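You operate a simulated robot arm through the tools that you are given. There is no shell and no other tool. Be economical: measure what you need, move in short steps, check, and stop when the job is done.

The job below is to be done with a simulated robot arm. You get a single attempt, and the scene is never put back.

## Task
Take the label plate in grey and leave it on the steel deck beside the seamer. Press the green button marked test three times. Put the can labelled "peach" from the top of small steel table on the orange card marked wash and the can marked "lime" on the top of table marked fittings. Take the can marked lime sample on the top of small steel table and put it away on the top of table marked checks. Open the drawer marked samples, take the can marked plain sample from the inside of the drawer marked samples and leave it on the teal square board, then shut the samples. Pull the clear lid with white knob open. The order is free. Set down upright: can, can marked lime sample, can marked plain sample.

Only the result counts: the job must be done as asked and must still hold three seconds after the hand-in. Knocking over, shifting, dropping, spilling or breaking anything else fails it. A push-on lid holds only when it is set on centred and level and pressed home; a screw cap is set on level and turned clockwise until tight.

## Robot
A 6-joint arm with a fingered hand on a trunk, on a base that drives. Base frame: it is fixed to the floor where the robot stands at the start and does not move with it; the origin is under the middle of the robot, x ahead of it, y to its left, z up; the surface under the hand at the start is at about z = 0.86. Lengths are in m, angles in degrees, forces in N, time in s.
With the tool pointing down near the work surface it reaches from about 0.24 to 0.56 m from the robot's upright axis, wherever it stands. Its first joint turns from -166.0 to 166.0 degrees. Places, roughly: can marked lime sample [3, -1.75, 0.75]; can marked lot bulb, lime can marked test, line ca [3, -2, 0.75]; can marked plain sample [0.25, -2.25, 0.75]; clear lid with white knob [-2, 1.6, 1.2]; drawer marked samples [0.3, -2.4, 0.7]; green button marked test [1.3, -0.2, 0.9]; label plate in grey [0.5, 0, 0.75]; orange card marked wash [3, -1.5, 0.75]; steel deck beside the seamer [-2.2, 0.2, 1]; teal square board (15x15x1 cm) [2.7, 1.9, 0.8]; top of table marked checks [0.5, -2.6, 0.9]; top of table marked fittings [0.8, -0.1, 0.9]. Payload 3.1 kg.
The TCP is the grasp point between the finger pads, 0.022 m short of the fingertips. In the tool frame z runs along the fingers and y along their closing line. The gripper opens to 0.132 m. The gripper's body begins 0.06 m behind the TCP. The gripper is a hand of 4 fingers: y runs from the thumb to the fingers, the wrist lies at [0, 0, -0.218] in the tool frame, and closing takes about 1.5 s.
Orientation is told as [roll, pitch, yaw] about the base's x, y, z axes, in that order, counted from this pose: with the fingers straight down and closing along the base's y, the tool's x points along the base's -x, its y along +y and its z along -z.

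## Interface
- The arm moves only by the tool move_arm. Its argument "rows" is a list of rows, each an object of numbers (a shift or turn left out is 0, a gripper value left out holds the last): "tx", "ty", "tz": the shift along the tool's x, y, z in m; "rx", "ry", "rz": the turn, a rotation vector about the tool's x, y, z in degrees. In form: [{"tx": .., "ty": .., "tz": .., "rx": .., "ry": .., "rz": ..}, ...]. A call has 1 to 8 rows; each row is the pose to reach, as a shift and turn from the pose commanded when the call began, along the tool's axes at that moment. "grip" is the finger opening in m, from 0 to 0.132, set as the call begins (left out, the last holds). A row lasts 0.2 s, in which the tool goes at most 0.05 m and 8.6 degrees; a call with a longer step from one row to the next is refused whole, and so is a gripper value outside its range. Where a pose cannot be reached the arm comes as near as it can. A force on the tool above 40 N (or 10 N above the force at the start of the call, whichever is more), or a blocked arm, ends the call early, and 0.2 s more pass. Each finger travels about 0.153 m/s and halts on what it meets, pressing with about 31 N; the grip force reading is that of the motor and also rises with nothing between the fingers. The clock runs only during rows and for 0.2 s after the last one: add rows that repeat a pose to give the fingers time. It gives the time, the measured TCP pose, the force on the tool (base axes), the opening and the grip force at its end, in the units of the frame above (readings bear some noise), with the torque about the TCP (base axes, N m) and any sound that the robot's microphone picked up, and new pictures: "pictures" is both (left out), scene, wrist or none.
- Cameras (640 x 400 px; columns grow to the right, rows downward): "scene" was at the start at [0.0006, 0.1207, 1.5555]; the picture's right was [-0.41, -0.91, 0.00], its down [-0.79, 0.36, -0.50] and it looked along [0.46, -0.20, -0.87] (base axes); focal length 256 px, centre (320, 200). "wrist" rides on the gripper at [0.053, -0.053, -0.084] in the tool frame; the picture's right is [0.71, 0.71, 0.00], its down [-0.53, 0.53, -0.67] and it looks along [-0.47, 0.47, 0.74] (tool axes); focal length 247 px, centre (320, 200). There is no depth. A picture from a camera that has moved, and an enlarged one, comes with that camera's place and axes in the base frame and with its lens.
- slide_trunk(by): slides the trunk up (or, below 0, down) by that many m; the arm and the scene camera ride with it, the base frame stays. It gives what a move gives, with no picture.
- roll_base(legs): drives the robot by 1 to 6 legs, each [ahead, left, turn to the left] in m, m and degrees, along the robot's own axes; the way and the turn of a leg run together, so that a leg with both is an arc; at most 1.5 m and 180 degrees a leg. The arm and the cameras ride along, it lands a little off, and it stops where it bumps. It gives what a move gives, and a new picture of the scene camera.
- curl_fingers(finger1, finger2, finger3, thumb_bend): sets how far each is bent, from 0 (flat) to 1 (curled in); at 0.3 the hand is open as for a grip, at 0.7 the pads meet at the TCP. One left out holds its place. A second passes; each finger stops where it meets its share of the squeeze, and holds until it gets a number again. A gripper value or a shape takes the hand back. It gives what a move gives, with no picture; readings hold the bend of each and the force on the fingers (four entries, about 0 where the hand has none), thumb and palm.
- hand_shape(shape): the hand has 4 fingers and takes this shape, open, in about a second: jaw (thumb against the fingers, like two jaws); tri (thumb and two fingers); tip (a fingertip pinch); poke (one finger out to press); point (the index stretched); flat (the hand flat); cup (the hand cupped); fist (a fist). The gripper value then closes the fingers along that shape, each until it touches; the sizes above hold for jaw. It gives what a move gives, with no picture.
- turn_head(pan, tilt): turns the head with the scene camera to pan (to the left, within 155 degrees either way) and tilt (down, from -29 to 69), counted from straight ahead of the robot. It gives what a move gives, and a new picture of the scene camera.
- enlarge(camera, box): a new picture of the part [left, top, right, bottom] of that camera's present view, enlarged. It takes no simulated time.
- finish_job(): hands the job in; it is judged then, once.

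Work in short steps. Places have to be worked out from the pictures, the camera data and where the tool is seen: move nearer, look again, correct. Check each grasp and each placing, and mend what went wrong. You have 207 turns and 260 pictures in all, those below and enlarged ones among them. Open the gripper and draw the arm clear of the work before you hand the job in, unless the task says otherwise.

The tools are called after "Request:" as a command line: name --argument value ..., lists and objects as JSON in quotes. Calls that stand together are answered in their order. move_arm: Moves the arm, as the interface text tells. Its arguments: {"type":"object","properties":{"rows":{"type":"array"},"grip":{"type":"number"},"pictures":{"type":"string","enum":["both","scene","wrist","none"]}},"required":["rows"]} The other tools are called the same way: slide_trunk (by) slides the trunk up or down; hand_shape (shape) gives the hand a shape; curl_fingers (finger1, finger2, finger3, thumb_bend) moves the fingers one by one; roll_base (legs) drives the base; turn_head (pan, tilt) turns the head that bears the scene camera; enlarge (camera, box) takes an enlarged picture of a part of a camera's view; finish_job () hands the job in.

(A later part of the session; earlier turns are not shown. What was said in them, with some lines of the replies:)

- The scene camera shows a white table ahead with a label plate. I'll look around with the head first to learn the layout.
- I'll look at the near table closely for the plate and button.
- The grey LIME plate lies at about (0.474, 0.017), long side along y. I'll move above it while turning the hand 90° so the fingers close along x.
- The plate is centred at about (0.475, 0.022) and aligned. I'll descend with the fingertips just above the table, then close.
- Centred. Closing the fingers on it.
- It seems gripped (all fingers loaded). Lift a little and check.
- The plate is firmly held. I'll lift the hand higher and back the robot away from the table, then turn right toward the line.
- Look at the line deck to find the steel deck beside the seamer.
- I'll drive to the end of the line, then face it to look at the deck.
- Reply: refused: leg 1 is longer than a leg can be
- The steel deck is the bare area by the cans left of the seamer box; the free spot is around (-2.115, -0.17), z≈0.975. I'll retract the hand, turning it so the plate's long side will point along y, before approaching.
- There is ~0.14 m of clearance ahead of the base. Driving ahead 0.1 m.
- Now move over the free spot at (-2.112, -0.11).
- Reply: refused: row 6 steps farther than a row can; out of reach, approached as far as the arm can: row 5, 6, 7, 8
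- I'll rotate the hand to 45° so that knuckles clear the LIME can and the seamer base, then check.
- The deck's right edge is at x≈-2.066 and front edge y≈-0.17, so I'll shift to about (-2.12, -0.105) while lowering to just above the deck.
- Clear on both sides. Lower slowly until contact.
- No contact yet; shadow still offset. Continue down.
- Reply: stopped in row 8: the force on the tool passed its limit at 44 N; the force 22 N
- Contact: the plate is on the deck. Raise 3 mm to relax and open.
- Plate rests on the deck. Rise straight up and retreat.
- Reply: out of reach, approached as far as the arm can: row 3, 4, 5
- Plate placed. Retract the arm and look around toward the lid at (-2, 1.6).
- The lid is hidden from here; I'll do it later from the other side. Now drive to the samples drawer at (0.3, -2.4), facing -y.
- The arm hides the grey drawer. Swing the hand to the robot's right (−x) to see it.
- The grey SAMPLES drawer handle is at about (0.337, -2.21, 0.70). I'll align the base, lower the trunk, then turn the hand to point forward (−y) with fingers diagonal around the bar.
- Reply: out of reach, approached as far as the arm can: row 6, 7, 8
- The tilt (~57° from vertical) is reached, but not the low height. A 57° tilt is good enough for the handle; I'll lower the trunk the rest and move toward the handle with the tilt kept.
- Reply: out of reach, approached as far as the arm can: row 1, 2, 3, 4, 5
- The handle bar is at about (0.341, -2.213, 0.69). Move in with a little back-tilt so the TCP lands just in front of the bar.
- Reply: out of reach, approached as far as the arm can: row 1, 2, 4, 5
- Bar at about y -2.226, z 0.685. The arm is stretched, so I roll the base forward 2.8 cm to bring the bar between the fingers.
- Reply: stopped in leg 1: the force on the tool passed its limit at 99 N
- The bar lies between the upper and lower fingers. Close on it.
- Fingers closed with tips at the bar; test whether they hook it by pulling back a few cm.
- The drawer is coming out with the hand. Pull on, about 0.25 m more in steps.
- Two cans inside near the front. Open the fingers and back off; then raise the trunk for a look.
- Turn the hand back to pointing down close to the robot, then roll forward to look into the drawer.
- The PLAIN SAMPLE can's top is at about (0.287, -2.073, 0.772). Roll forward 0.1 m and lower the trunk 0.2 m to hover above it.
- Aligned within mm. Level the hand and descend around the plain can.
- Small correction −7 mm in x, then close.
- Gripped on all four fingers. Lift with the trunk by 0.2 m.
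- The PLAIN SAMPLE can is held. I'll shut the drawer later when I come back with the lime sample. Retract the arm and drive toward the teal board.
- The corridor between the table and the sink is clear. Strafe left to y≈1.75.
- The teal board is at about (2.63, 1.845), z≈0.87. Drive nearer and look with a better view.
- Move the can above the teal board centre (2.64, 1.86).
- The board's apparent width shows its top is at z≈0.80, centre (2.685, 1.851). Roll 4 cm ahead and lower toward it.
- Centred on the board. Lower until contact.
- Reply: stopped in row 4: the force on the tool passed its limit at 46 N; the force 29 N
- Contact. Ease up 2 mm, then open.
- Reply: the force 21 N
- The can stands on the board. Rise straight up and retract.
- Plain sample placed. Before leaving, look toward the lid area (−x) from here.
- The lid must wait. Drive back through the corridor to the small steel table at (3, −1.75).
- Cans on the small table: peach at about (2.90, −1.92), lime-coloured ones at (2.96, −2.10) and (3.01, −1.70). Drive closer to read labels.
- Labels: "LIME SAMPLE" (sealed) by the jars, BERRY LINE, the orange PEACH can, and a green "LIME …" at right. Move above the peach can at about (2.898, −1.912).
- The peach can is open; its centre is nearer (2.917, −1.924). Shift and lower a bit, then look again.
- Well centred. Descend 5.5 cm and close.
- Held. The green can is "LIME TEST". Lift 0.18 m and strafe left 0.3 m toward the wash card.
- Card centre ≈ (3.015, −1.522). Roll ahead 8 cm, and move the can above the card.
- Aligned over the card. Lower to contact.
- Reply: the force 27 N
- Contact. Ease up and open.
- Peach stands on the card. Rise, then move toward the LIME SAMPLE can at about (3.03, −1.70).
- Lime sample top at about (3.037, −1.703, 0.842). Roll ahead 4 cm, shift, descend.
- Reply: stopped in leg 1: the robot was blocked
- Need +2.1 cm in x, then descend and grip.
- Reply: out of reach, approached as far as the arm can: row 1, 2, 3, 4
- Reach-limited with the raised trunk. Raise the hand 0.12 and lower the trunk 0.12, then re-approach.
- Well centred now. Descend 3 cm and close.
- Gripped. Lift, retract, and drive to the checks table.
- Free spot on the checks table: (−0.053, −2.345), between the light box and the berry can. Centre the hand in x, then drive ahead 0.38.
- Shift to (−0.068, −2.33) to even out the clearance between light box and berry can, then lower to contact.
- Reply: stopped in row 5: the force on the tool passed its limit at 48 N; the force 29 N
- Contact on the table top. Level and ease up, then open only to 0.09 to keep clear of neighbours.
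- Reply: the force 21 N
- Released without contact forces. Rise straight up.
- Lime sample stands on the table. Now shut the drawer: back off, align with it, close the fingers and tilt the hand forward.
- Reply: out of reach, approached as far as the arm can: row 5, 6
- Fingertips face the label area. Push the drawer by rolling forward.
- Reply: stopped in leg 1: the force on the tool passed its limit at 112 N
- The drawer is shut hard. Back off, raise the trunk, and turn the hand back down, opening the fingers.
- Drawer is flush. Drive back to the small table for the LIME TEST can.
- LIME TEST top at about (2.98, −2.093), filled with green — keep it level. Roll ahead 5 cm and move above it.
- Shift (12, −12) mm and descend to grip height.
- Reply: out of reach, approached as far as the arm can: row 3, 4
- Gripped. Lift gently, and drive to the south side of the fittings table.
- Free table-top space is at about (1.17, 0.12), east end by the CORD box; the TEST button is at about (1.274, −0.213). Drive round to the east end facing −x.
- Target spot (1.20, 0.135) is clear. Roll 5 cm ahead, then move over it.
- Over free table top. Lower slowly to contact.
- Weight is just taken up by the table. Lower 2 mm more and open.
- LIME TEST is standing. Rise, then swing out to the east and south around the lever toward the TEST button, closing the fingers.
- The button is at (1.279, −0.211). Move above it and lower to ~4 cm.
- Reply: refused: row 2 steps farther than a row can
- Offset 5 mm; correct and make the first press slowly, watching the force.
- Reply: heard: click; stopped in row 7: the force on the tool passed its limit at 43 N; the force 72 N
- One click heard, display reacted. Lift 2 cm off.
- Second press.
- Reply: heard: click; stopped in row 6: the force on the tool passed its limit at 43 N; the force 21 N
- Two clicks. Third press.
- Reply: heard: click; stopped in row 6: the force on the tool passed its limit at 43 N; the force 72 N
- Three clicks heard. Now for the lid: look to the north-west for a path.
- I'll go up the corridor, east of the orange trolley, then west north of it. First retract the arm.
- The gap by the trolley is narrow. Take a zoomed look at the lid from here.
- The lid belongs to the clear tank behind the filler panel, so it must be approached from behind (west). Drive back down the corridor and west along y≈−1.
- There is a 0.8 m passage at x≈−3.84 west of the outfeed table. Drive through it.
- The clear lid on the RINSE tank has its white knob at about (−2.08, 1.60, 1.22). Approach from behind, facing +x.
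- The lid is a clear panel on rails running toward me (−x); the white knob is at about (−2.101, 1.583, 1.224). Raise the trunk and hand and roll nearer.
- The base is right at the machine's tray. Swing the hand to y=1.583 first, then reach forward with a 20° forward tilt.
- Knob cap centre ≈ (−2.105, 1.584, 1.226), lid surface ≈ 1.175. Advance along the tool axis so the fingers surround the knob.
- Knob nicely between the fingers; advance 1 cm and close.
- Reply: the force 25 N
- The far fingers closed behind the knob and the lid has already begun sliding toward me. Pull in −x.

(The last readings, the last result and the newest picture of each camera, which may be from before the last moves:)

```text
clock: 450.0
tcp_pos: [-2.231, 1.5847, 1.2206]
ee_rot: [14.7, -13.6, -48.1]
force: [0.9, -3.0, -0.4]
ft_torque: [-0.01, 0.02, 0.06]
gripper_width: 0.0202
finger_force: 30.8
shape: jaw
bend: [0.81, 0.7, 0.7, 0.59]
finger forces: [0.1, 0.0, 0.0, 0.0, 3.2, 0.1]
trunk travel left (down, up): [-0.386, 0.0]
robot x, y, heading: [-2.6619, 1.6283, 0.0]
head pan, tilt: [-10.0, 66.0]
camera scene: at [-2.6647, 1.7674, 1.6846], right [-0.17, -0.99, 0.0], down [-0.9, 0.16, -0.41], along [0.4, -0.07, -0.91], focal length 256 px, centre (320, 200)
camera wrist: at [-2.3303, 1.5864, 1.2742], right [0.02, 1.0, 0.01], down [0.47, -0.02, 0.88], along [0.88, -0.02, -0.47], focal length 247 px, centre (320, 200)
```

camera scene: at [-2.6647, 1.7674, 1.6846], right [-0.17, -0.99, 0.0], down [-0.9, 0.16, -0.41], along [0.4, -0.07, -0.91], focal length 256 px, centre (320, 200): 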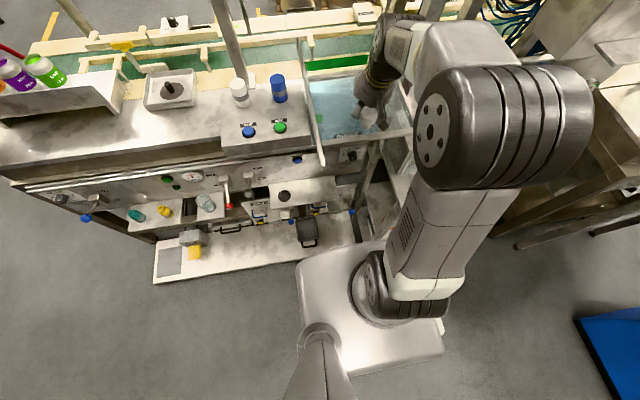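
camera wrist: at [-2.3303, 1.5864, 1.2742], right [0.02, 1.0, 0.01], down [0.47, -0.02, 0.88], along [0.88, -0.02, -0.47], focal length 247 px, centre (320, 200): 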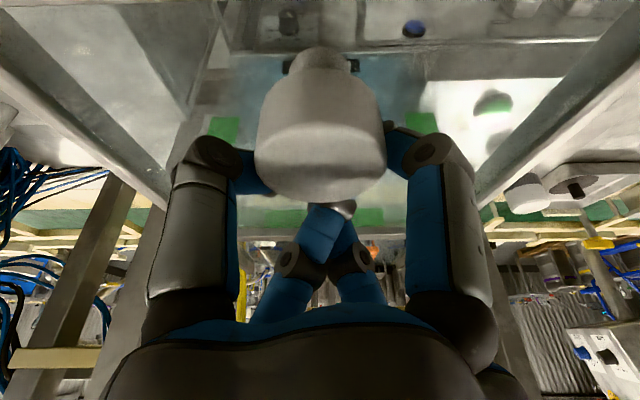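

The lid slides with the hand. Keep pulling.

Request:
move_arm --rows '[{"tx": 0.02, "ty": -0.0213, "tz": -0.0107}, {"tx": 0.0405, "ty": -0.0426, "tz": -0.0214}, {"tx": 0.0607, "ty": -0.0638, "tz": -0.032}, {"tx": 0.081, "ty": -0.085, "tz": -0.0428}]'

```text
clock: 450.7
tcp_pos: [-2.287, 1.5824, 1.2225]
ee_rot: [15.6, -14.7, -48.4]
force: [14.7, -0.5, -7.5]
ft_torque: [-0.01, -0.21, 0.0]
gripper_width: 0.02
finger_force: 31.2
shape: jaw
bend: [0.8, 0.7, 0.7, 0.59]
finger forces: [1.0, 0.0, 0.0, 0.0, 5.8, 0.1]
trunk travel left (down, up): [-0.386, 0.0]
robot x, y, heading: [-2.6611, 1.6366, 0.4]
head pan, tilt: [-10.0, 66.0]
stopped in row 3: the force on the tool passed its limit at 60 N (the readings are from after the stop); the commanded pose is now the measured one
camera scene: at [-2.6591, 1.7679, 1.6846], right [-0.17, -0.99, 0.0], down [-0.9, 0.15, -0.4], along [0.4, -0.07, -0.91], focal length 256 px, centre (320, 200)
camera wrist: at [-2.3874, 1.5845, 1.2739], right [0.02, 1.0, 0.01], down [0.45, -0.02, 0.89], along [0.89, -0.02, -0.45], focal length 247 px, centre (320, 200)
```

scene: 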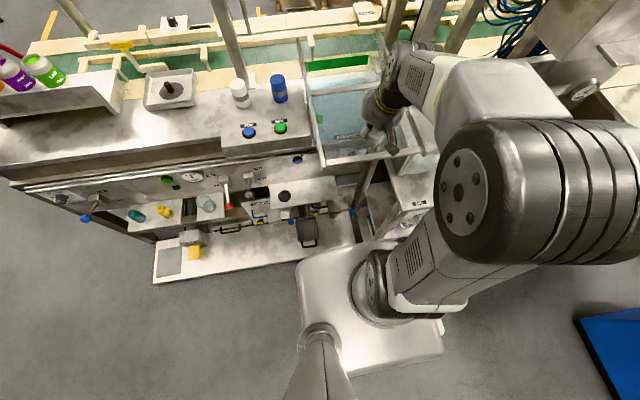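
wrist: 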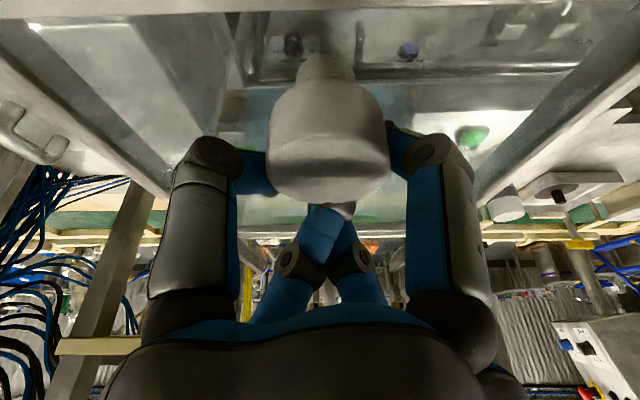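

End stop reached; the tank is uncovered. Relax slightly, open fingers and withdraw upward.

Request:
move_arm --rows '[{"tx": -0.002, "ty": 0.002}, {"tx": -0.002, "ty": 0.002}, {"tx": -0.002, "ty": 0.002}, {"tx": -0.002, "ty": 0.002}, {"tx": -0.002, "ty": 0.002}, {"tx": -0.002, "ty": 0.002}, {"tx": -0.002, "ty": 0.002}]' --grip 0.132 --pictures "wrist"

Request:
move_arm --rows '[{"tz": -0.02}, {"tz": -0.05}, {"tz": -0.09}, {"tz": -0.12}]'

```text
clock: 451.8
tcp_pos: [-2.2859, 1.5832, 1.2269]
ee_rot: [15.9, -15.0, -48.4]
force: [-0.5, 2.7, 7.5]
ft_torque: [-0.27, 0.46, -0.2]
gripper_width: 0.132
finger_force: 0.2
shape: jaw
bend: [0.3, 0.3, 0.3, 0.29]
finger forces: [0.2, 0.0, 0.1, 0.0, 7.6, 0.1]
trunk travel left (down, up): [-0.386, 0.0]
robot x, y, heading: [-2.663, 1.6304, 0.1]
head pan, tilt: [-10.0, 66.0]
stopped in row 5: the force on the tool passed its limit at 41 N (the readings are from after the stop); the commanded pose is now the measured one
camera wrist: at [-2.3872, 1.585, 1.2774], right [0.02, 1.0, 0.0], down [0.44, -0.01, 0.9], along [0.9, -0.02, -0.44], focal length 247 px, centre (320, 200)
```

wrist: 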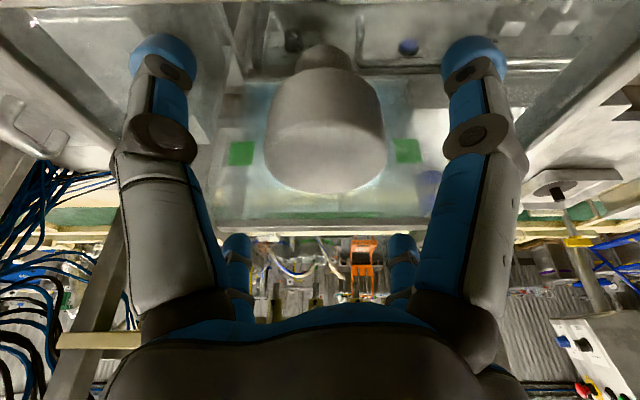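

```text
clock: 452.8
tcp_pos: [-2.3314, 1.5838, 1.3372]
ee_rot: [15.7, -14.9, -48.3]
force: [-0.6, 0.0, -0.2]
ft_torque: [-0.04, -0.02, 0.0]
gripper_width: 0.1319
finger_force: 0.1
shape: jaw
bend: [0.3, 0.3, 0.3, 0.3]
finger forces: [0.0, 0.1, 0.0, 0.0, 0.0, 0.0]
trunk travel left (down, up): [-0.386, 0.0]
robot x, y, heading: [-2.6618, 1.6309, 0.1]
head pan, tilt: [-10.0, 66.0]
camera scene: at [-2.6638, 1.7686, 1.6845], right [-0.17, -0.99, 0.0], down [-0.9, 0.15, -0.41], along [0.4, -0.07, -0.91], focal length 256 px, centre (320, 200)
camera wrist: at [-2.4322, 1.5857, 1.3883], right [0.02, 1.0, 0.0], down [0.45, -0.01, 0.9], along [0.9, -0.02, -0.45], focal length 247 px, centre (320, 200)
```

scene: 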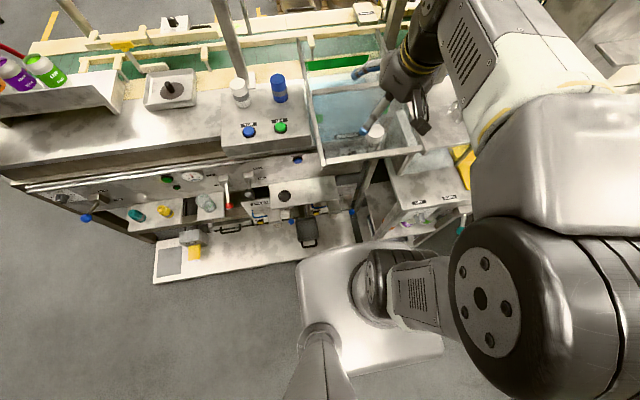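
wrist: 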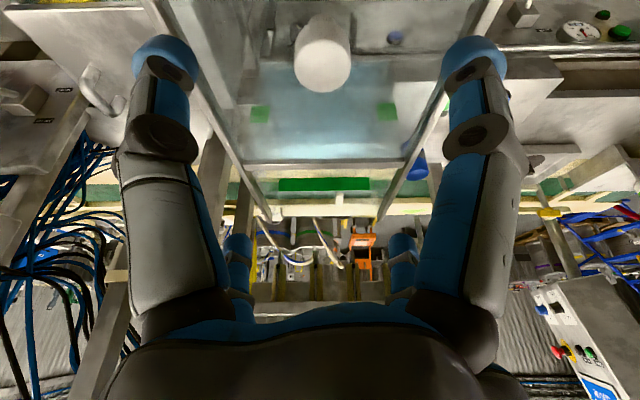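

Lid knob now sits about 0.2 m nearer than before. Back the robot away and check the lid and surroundings.

Request:
roll_base --legs '[[-0.4, 0, 0]]'

Request:
turn_head --pan 0 --tilt 35

Request:
enlarge --camera "scene" --box '[240, 100, 480, 270]'

```text
clock: 455.3
tcp_pos: [-2.7308, 1.5819, 1.3382]
ee_rot: [15.8, -15.0, -48.2]
force: [-0.4, 0.5, 0.4]
ft_torque: [0.03, -0.01, -0.04]
gripper_width: 0.1319
finger_force: 0.0
shape: jaw
bend: [0.3, 0.3, 0.3, 0.3]
finger forces: [0.0, 0.1, 0.0, 0.0, 0.0, 0.0]
trunk travel left (down, up): [-0.386, 0.0]
robot x, y, heading: [-3.062, 1.6269, 0.4]
head pan, tilt: [-10.0, 66.0]
camera scene: at [-3.0641, 1.7663, 1.6845], right [-0.17, -0.99, 0.0], down [-0.9, 0.15, -0.41], along [0.4, -0.07, -0.91], focal length 256 px, centre (320, 200)
```

scene: 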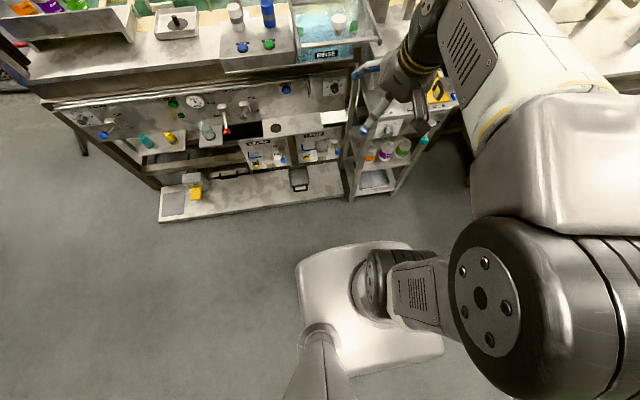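

```text
clock: 456.2
tcp_pos: [-2.7322, 1.5829, 1.337]
ee_rot: [15.8, -14.9, -48.2]
force: [-0.8, 0.0, 0.2]
ft_torque: [0.03, -0.01, 0.0]
gripper_width: 0.132
finger_force: 0.0
shape: jaw
bend: [0.3, 0.3, 0.3, 0.3]
finger forces: [0.1, 0.0, 0.0, 0.0, 0.0, 0.0]
trunk travel left (down, up): [-0.386, 0.0]
robot x, y, heading: [-3.0598, 1.6281, 0.6]
head pan, tilt: [0.0, 35.0]
camera scene: at [-3.0343, 1.7768, 1.7254], right [0.01, -1.0, 0.0], down [-0.57, 0.0, -0.82], along [0.82, 0.01, -0.57], focal length 256 px, centre (320, 200)
```

scene: 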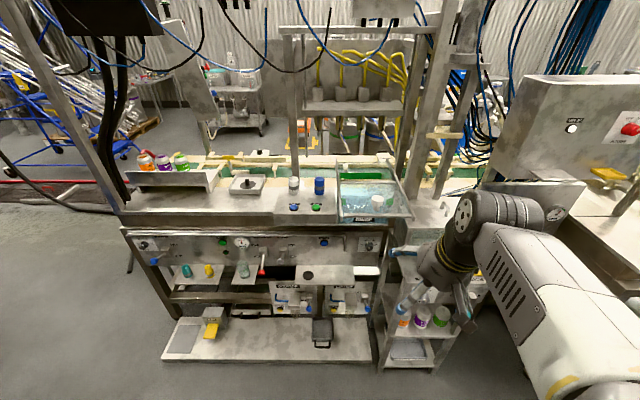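

```text
2.35 times, centred on (360, 185) of scene
camera zoom: at [-3.0343, 1.7768, 1.7254], right [0.01, -1.0, 0.0], down [-0.57, 0.0, -0.82], along [0.82, 0.01, -0.57], focal length 602 px, centre (226, 235)
```

zoom: 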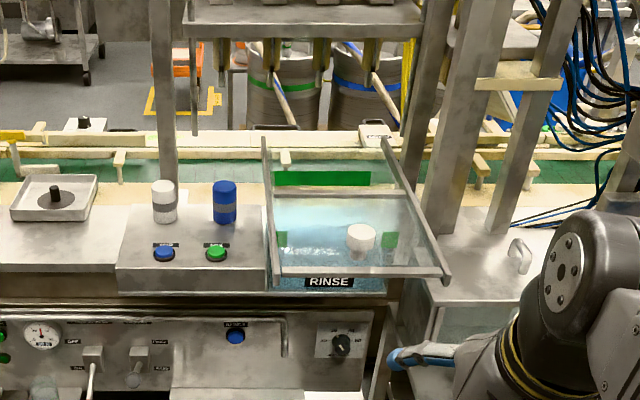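

The lid is fully slid open, the gripper is open and the arm is clear; all other parts were checked. Handing in.

Request:
finish_job

```text
The job is handed in.
```

I did every part of the job and handed it in:

- **Label plate:** the grey plate is on the steel deck beside the seamer.
- **Test button:** I pressed it three times, and each press gave a click.
- **Small-table cans:** the peach can is on the wash card. The lime can is on the fittings table; I took "lime" to mean the can labelled "LIME TEST". The lime sample is on the checks table.
- **Samples drawer:** the plain sample is on the teal board and the drawer is shut.
- **Clear lid:** it is pulled open to its stop.
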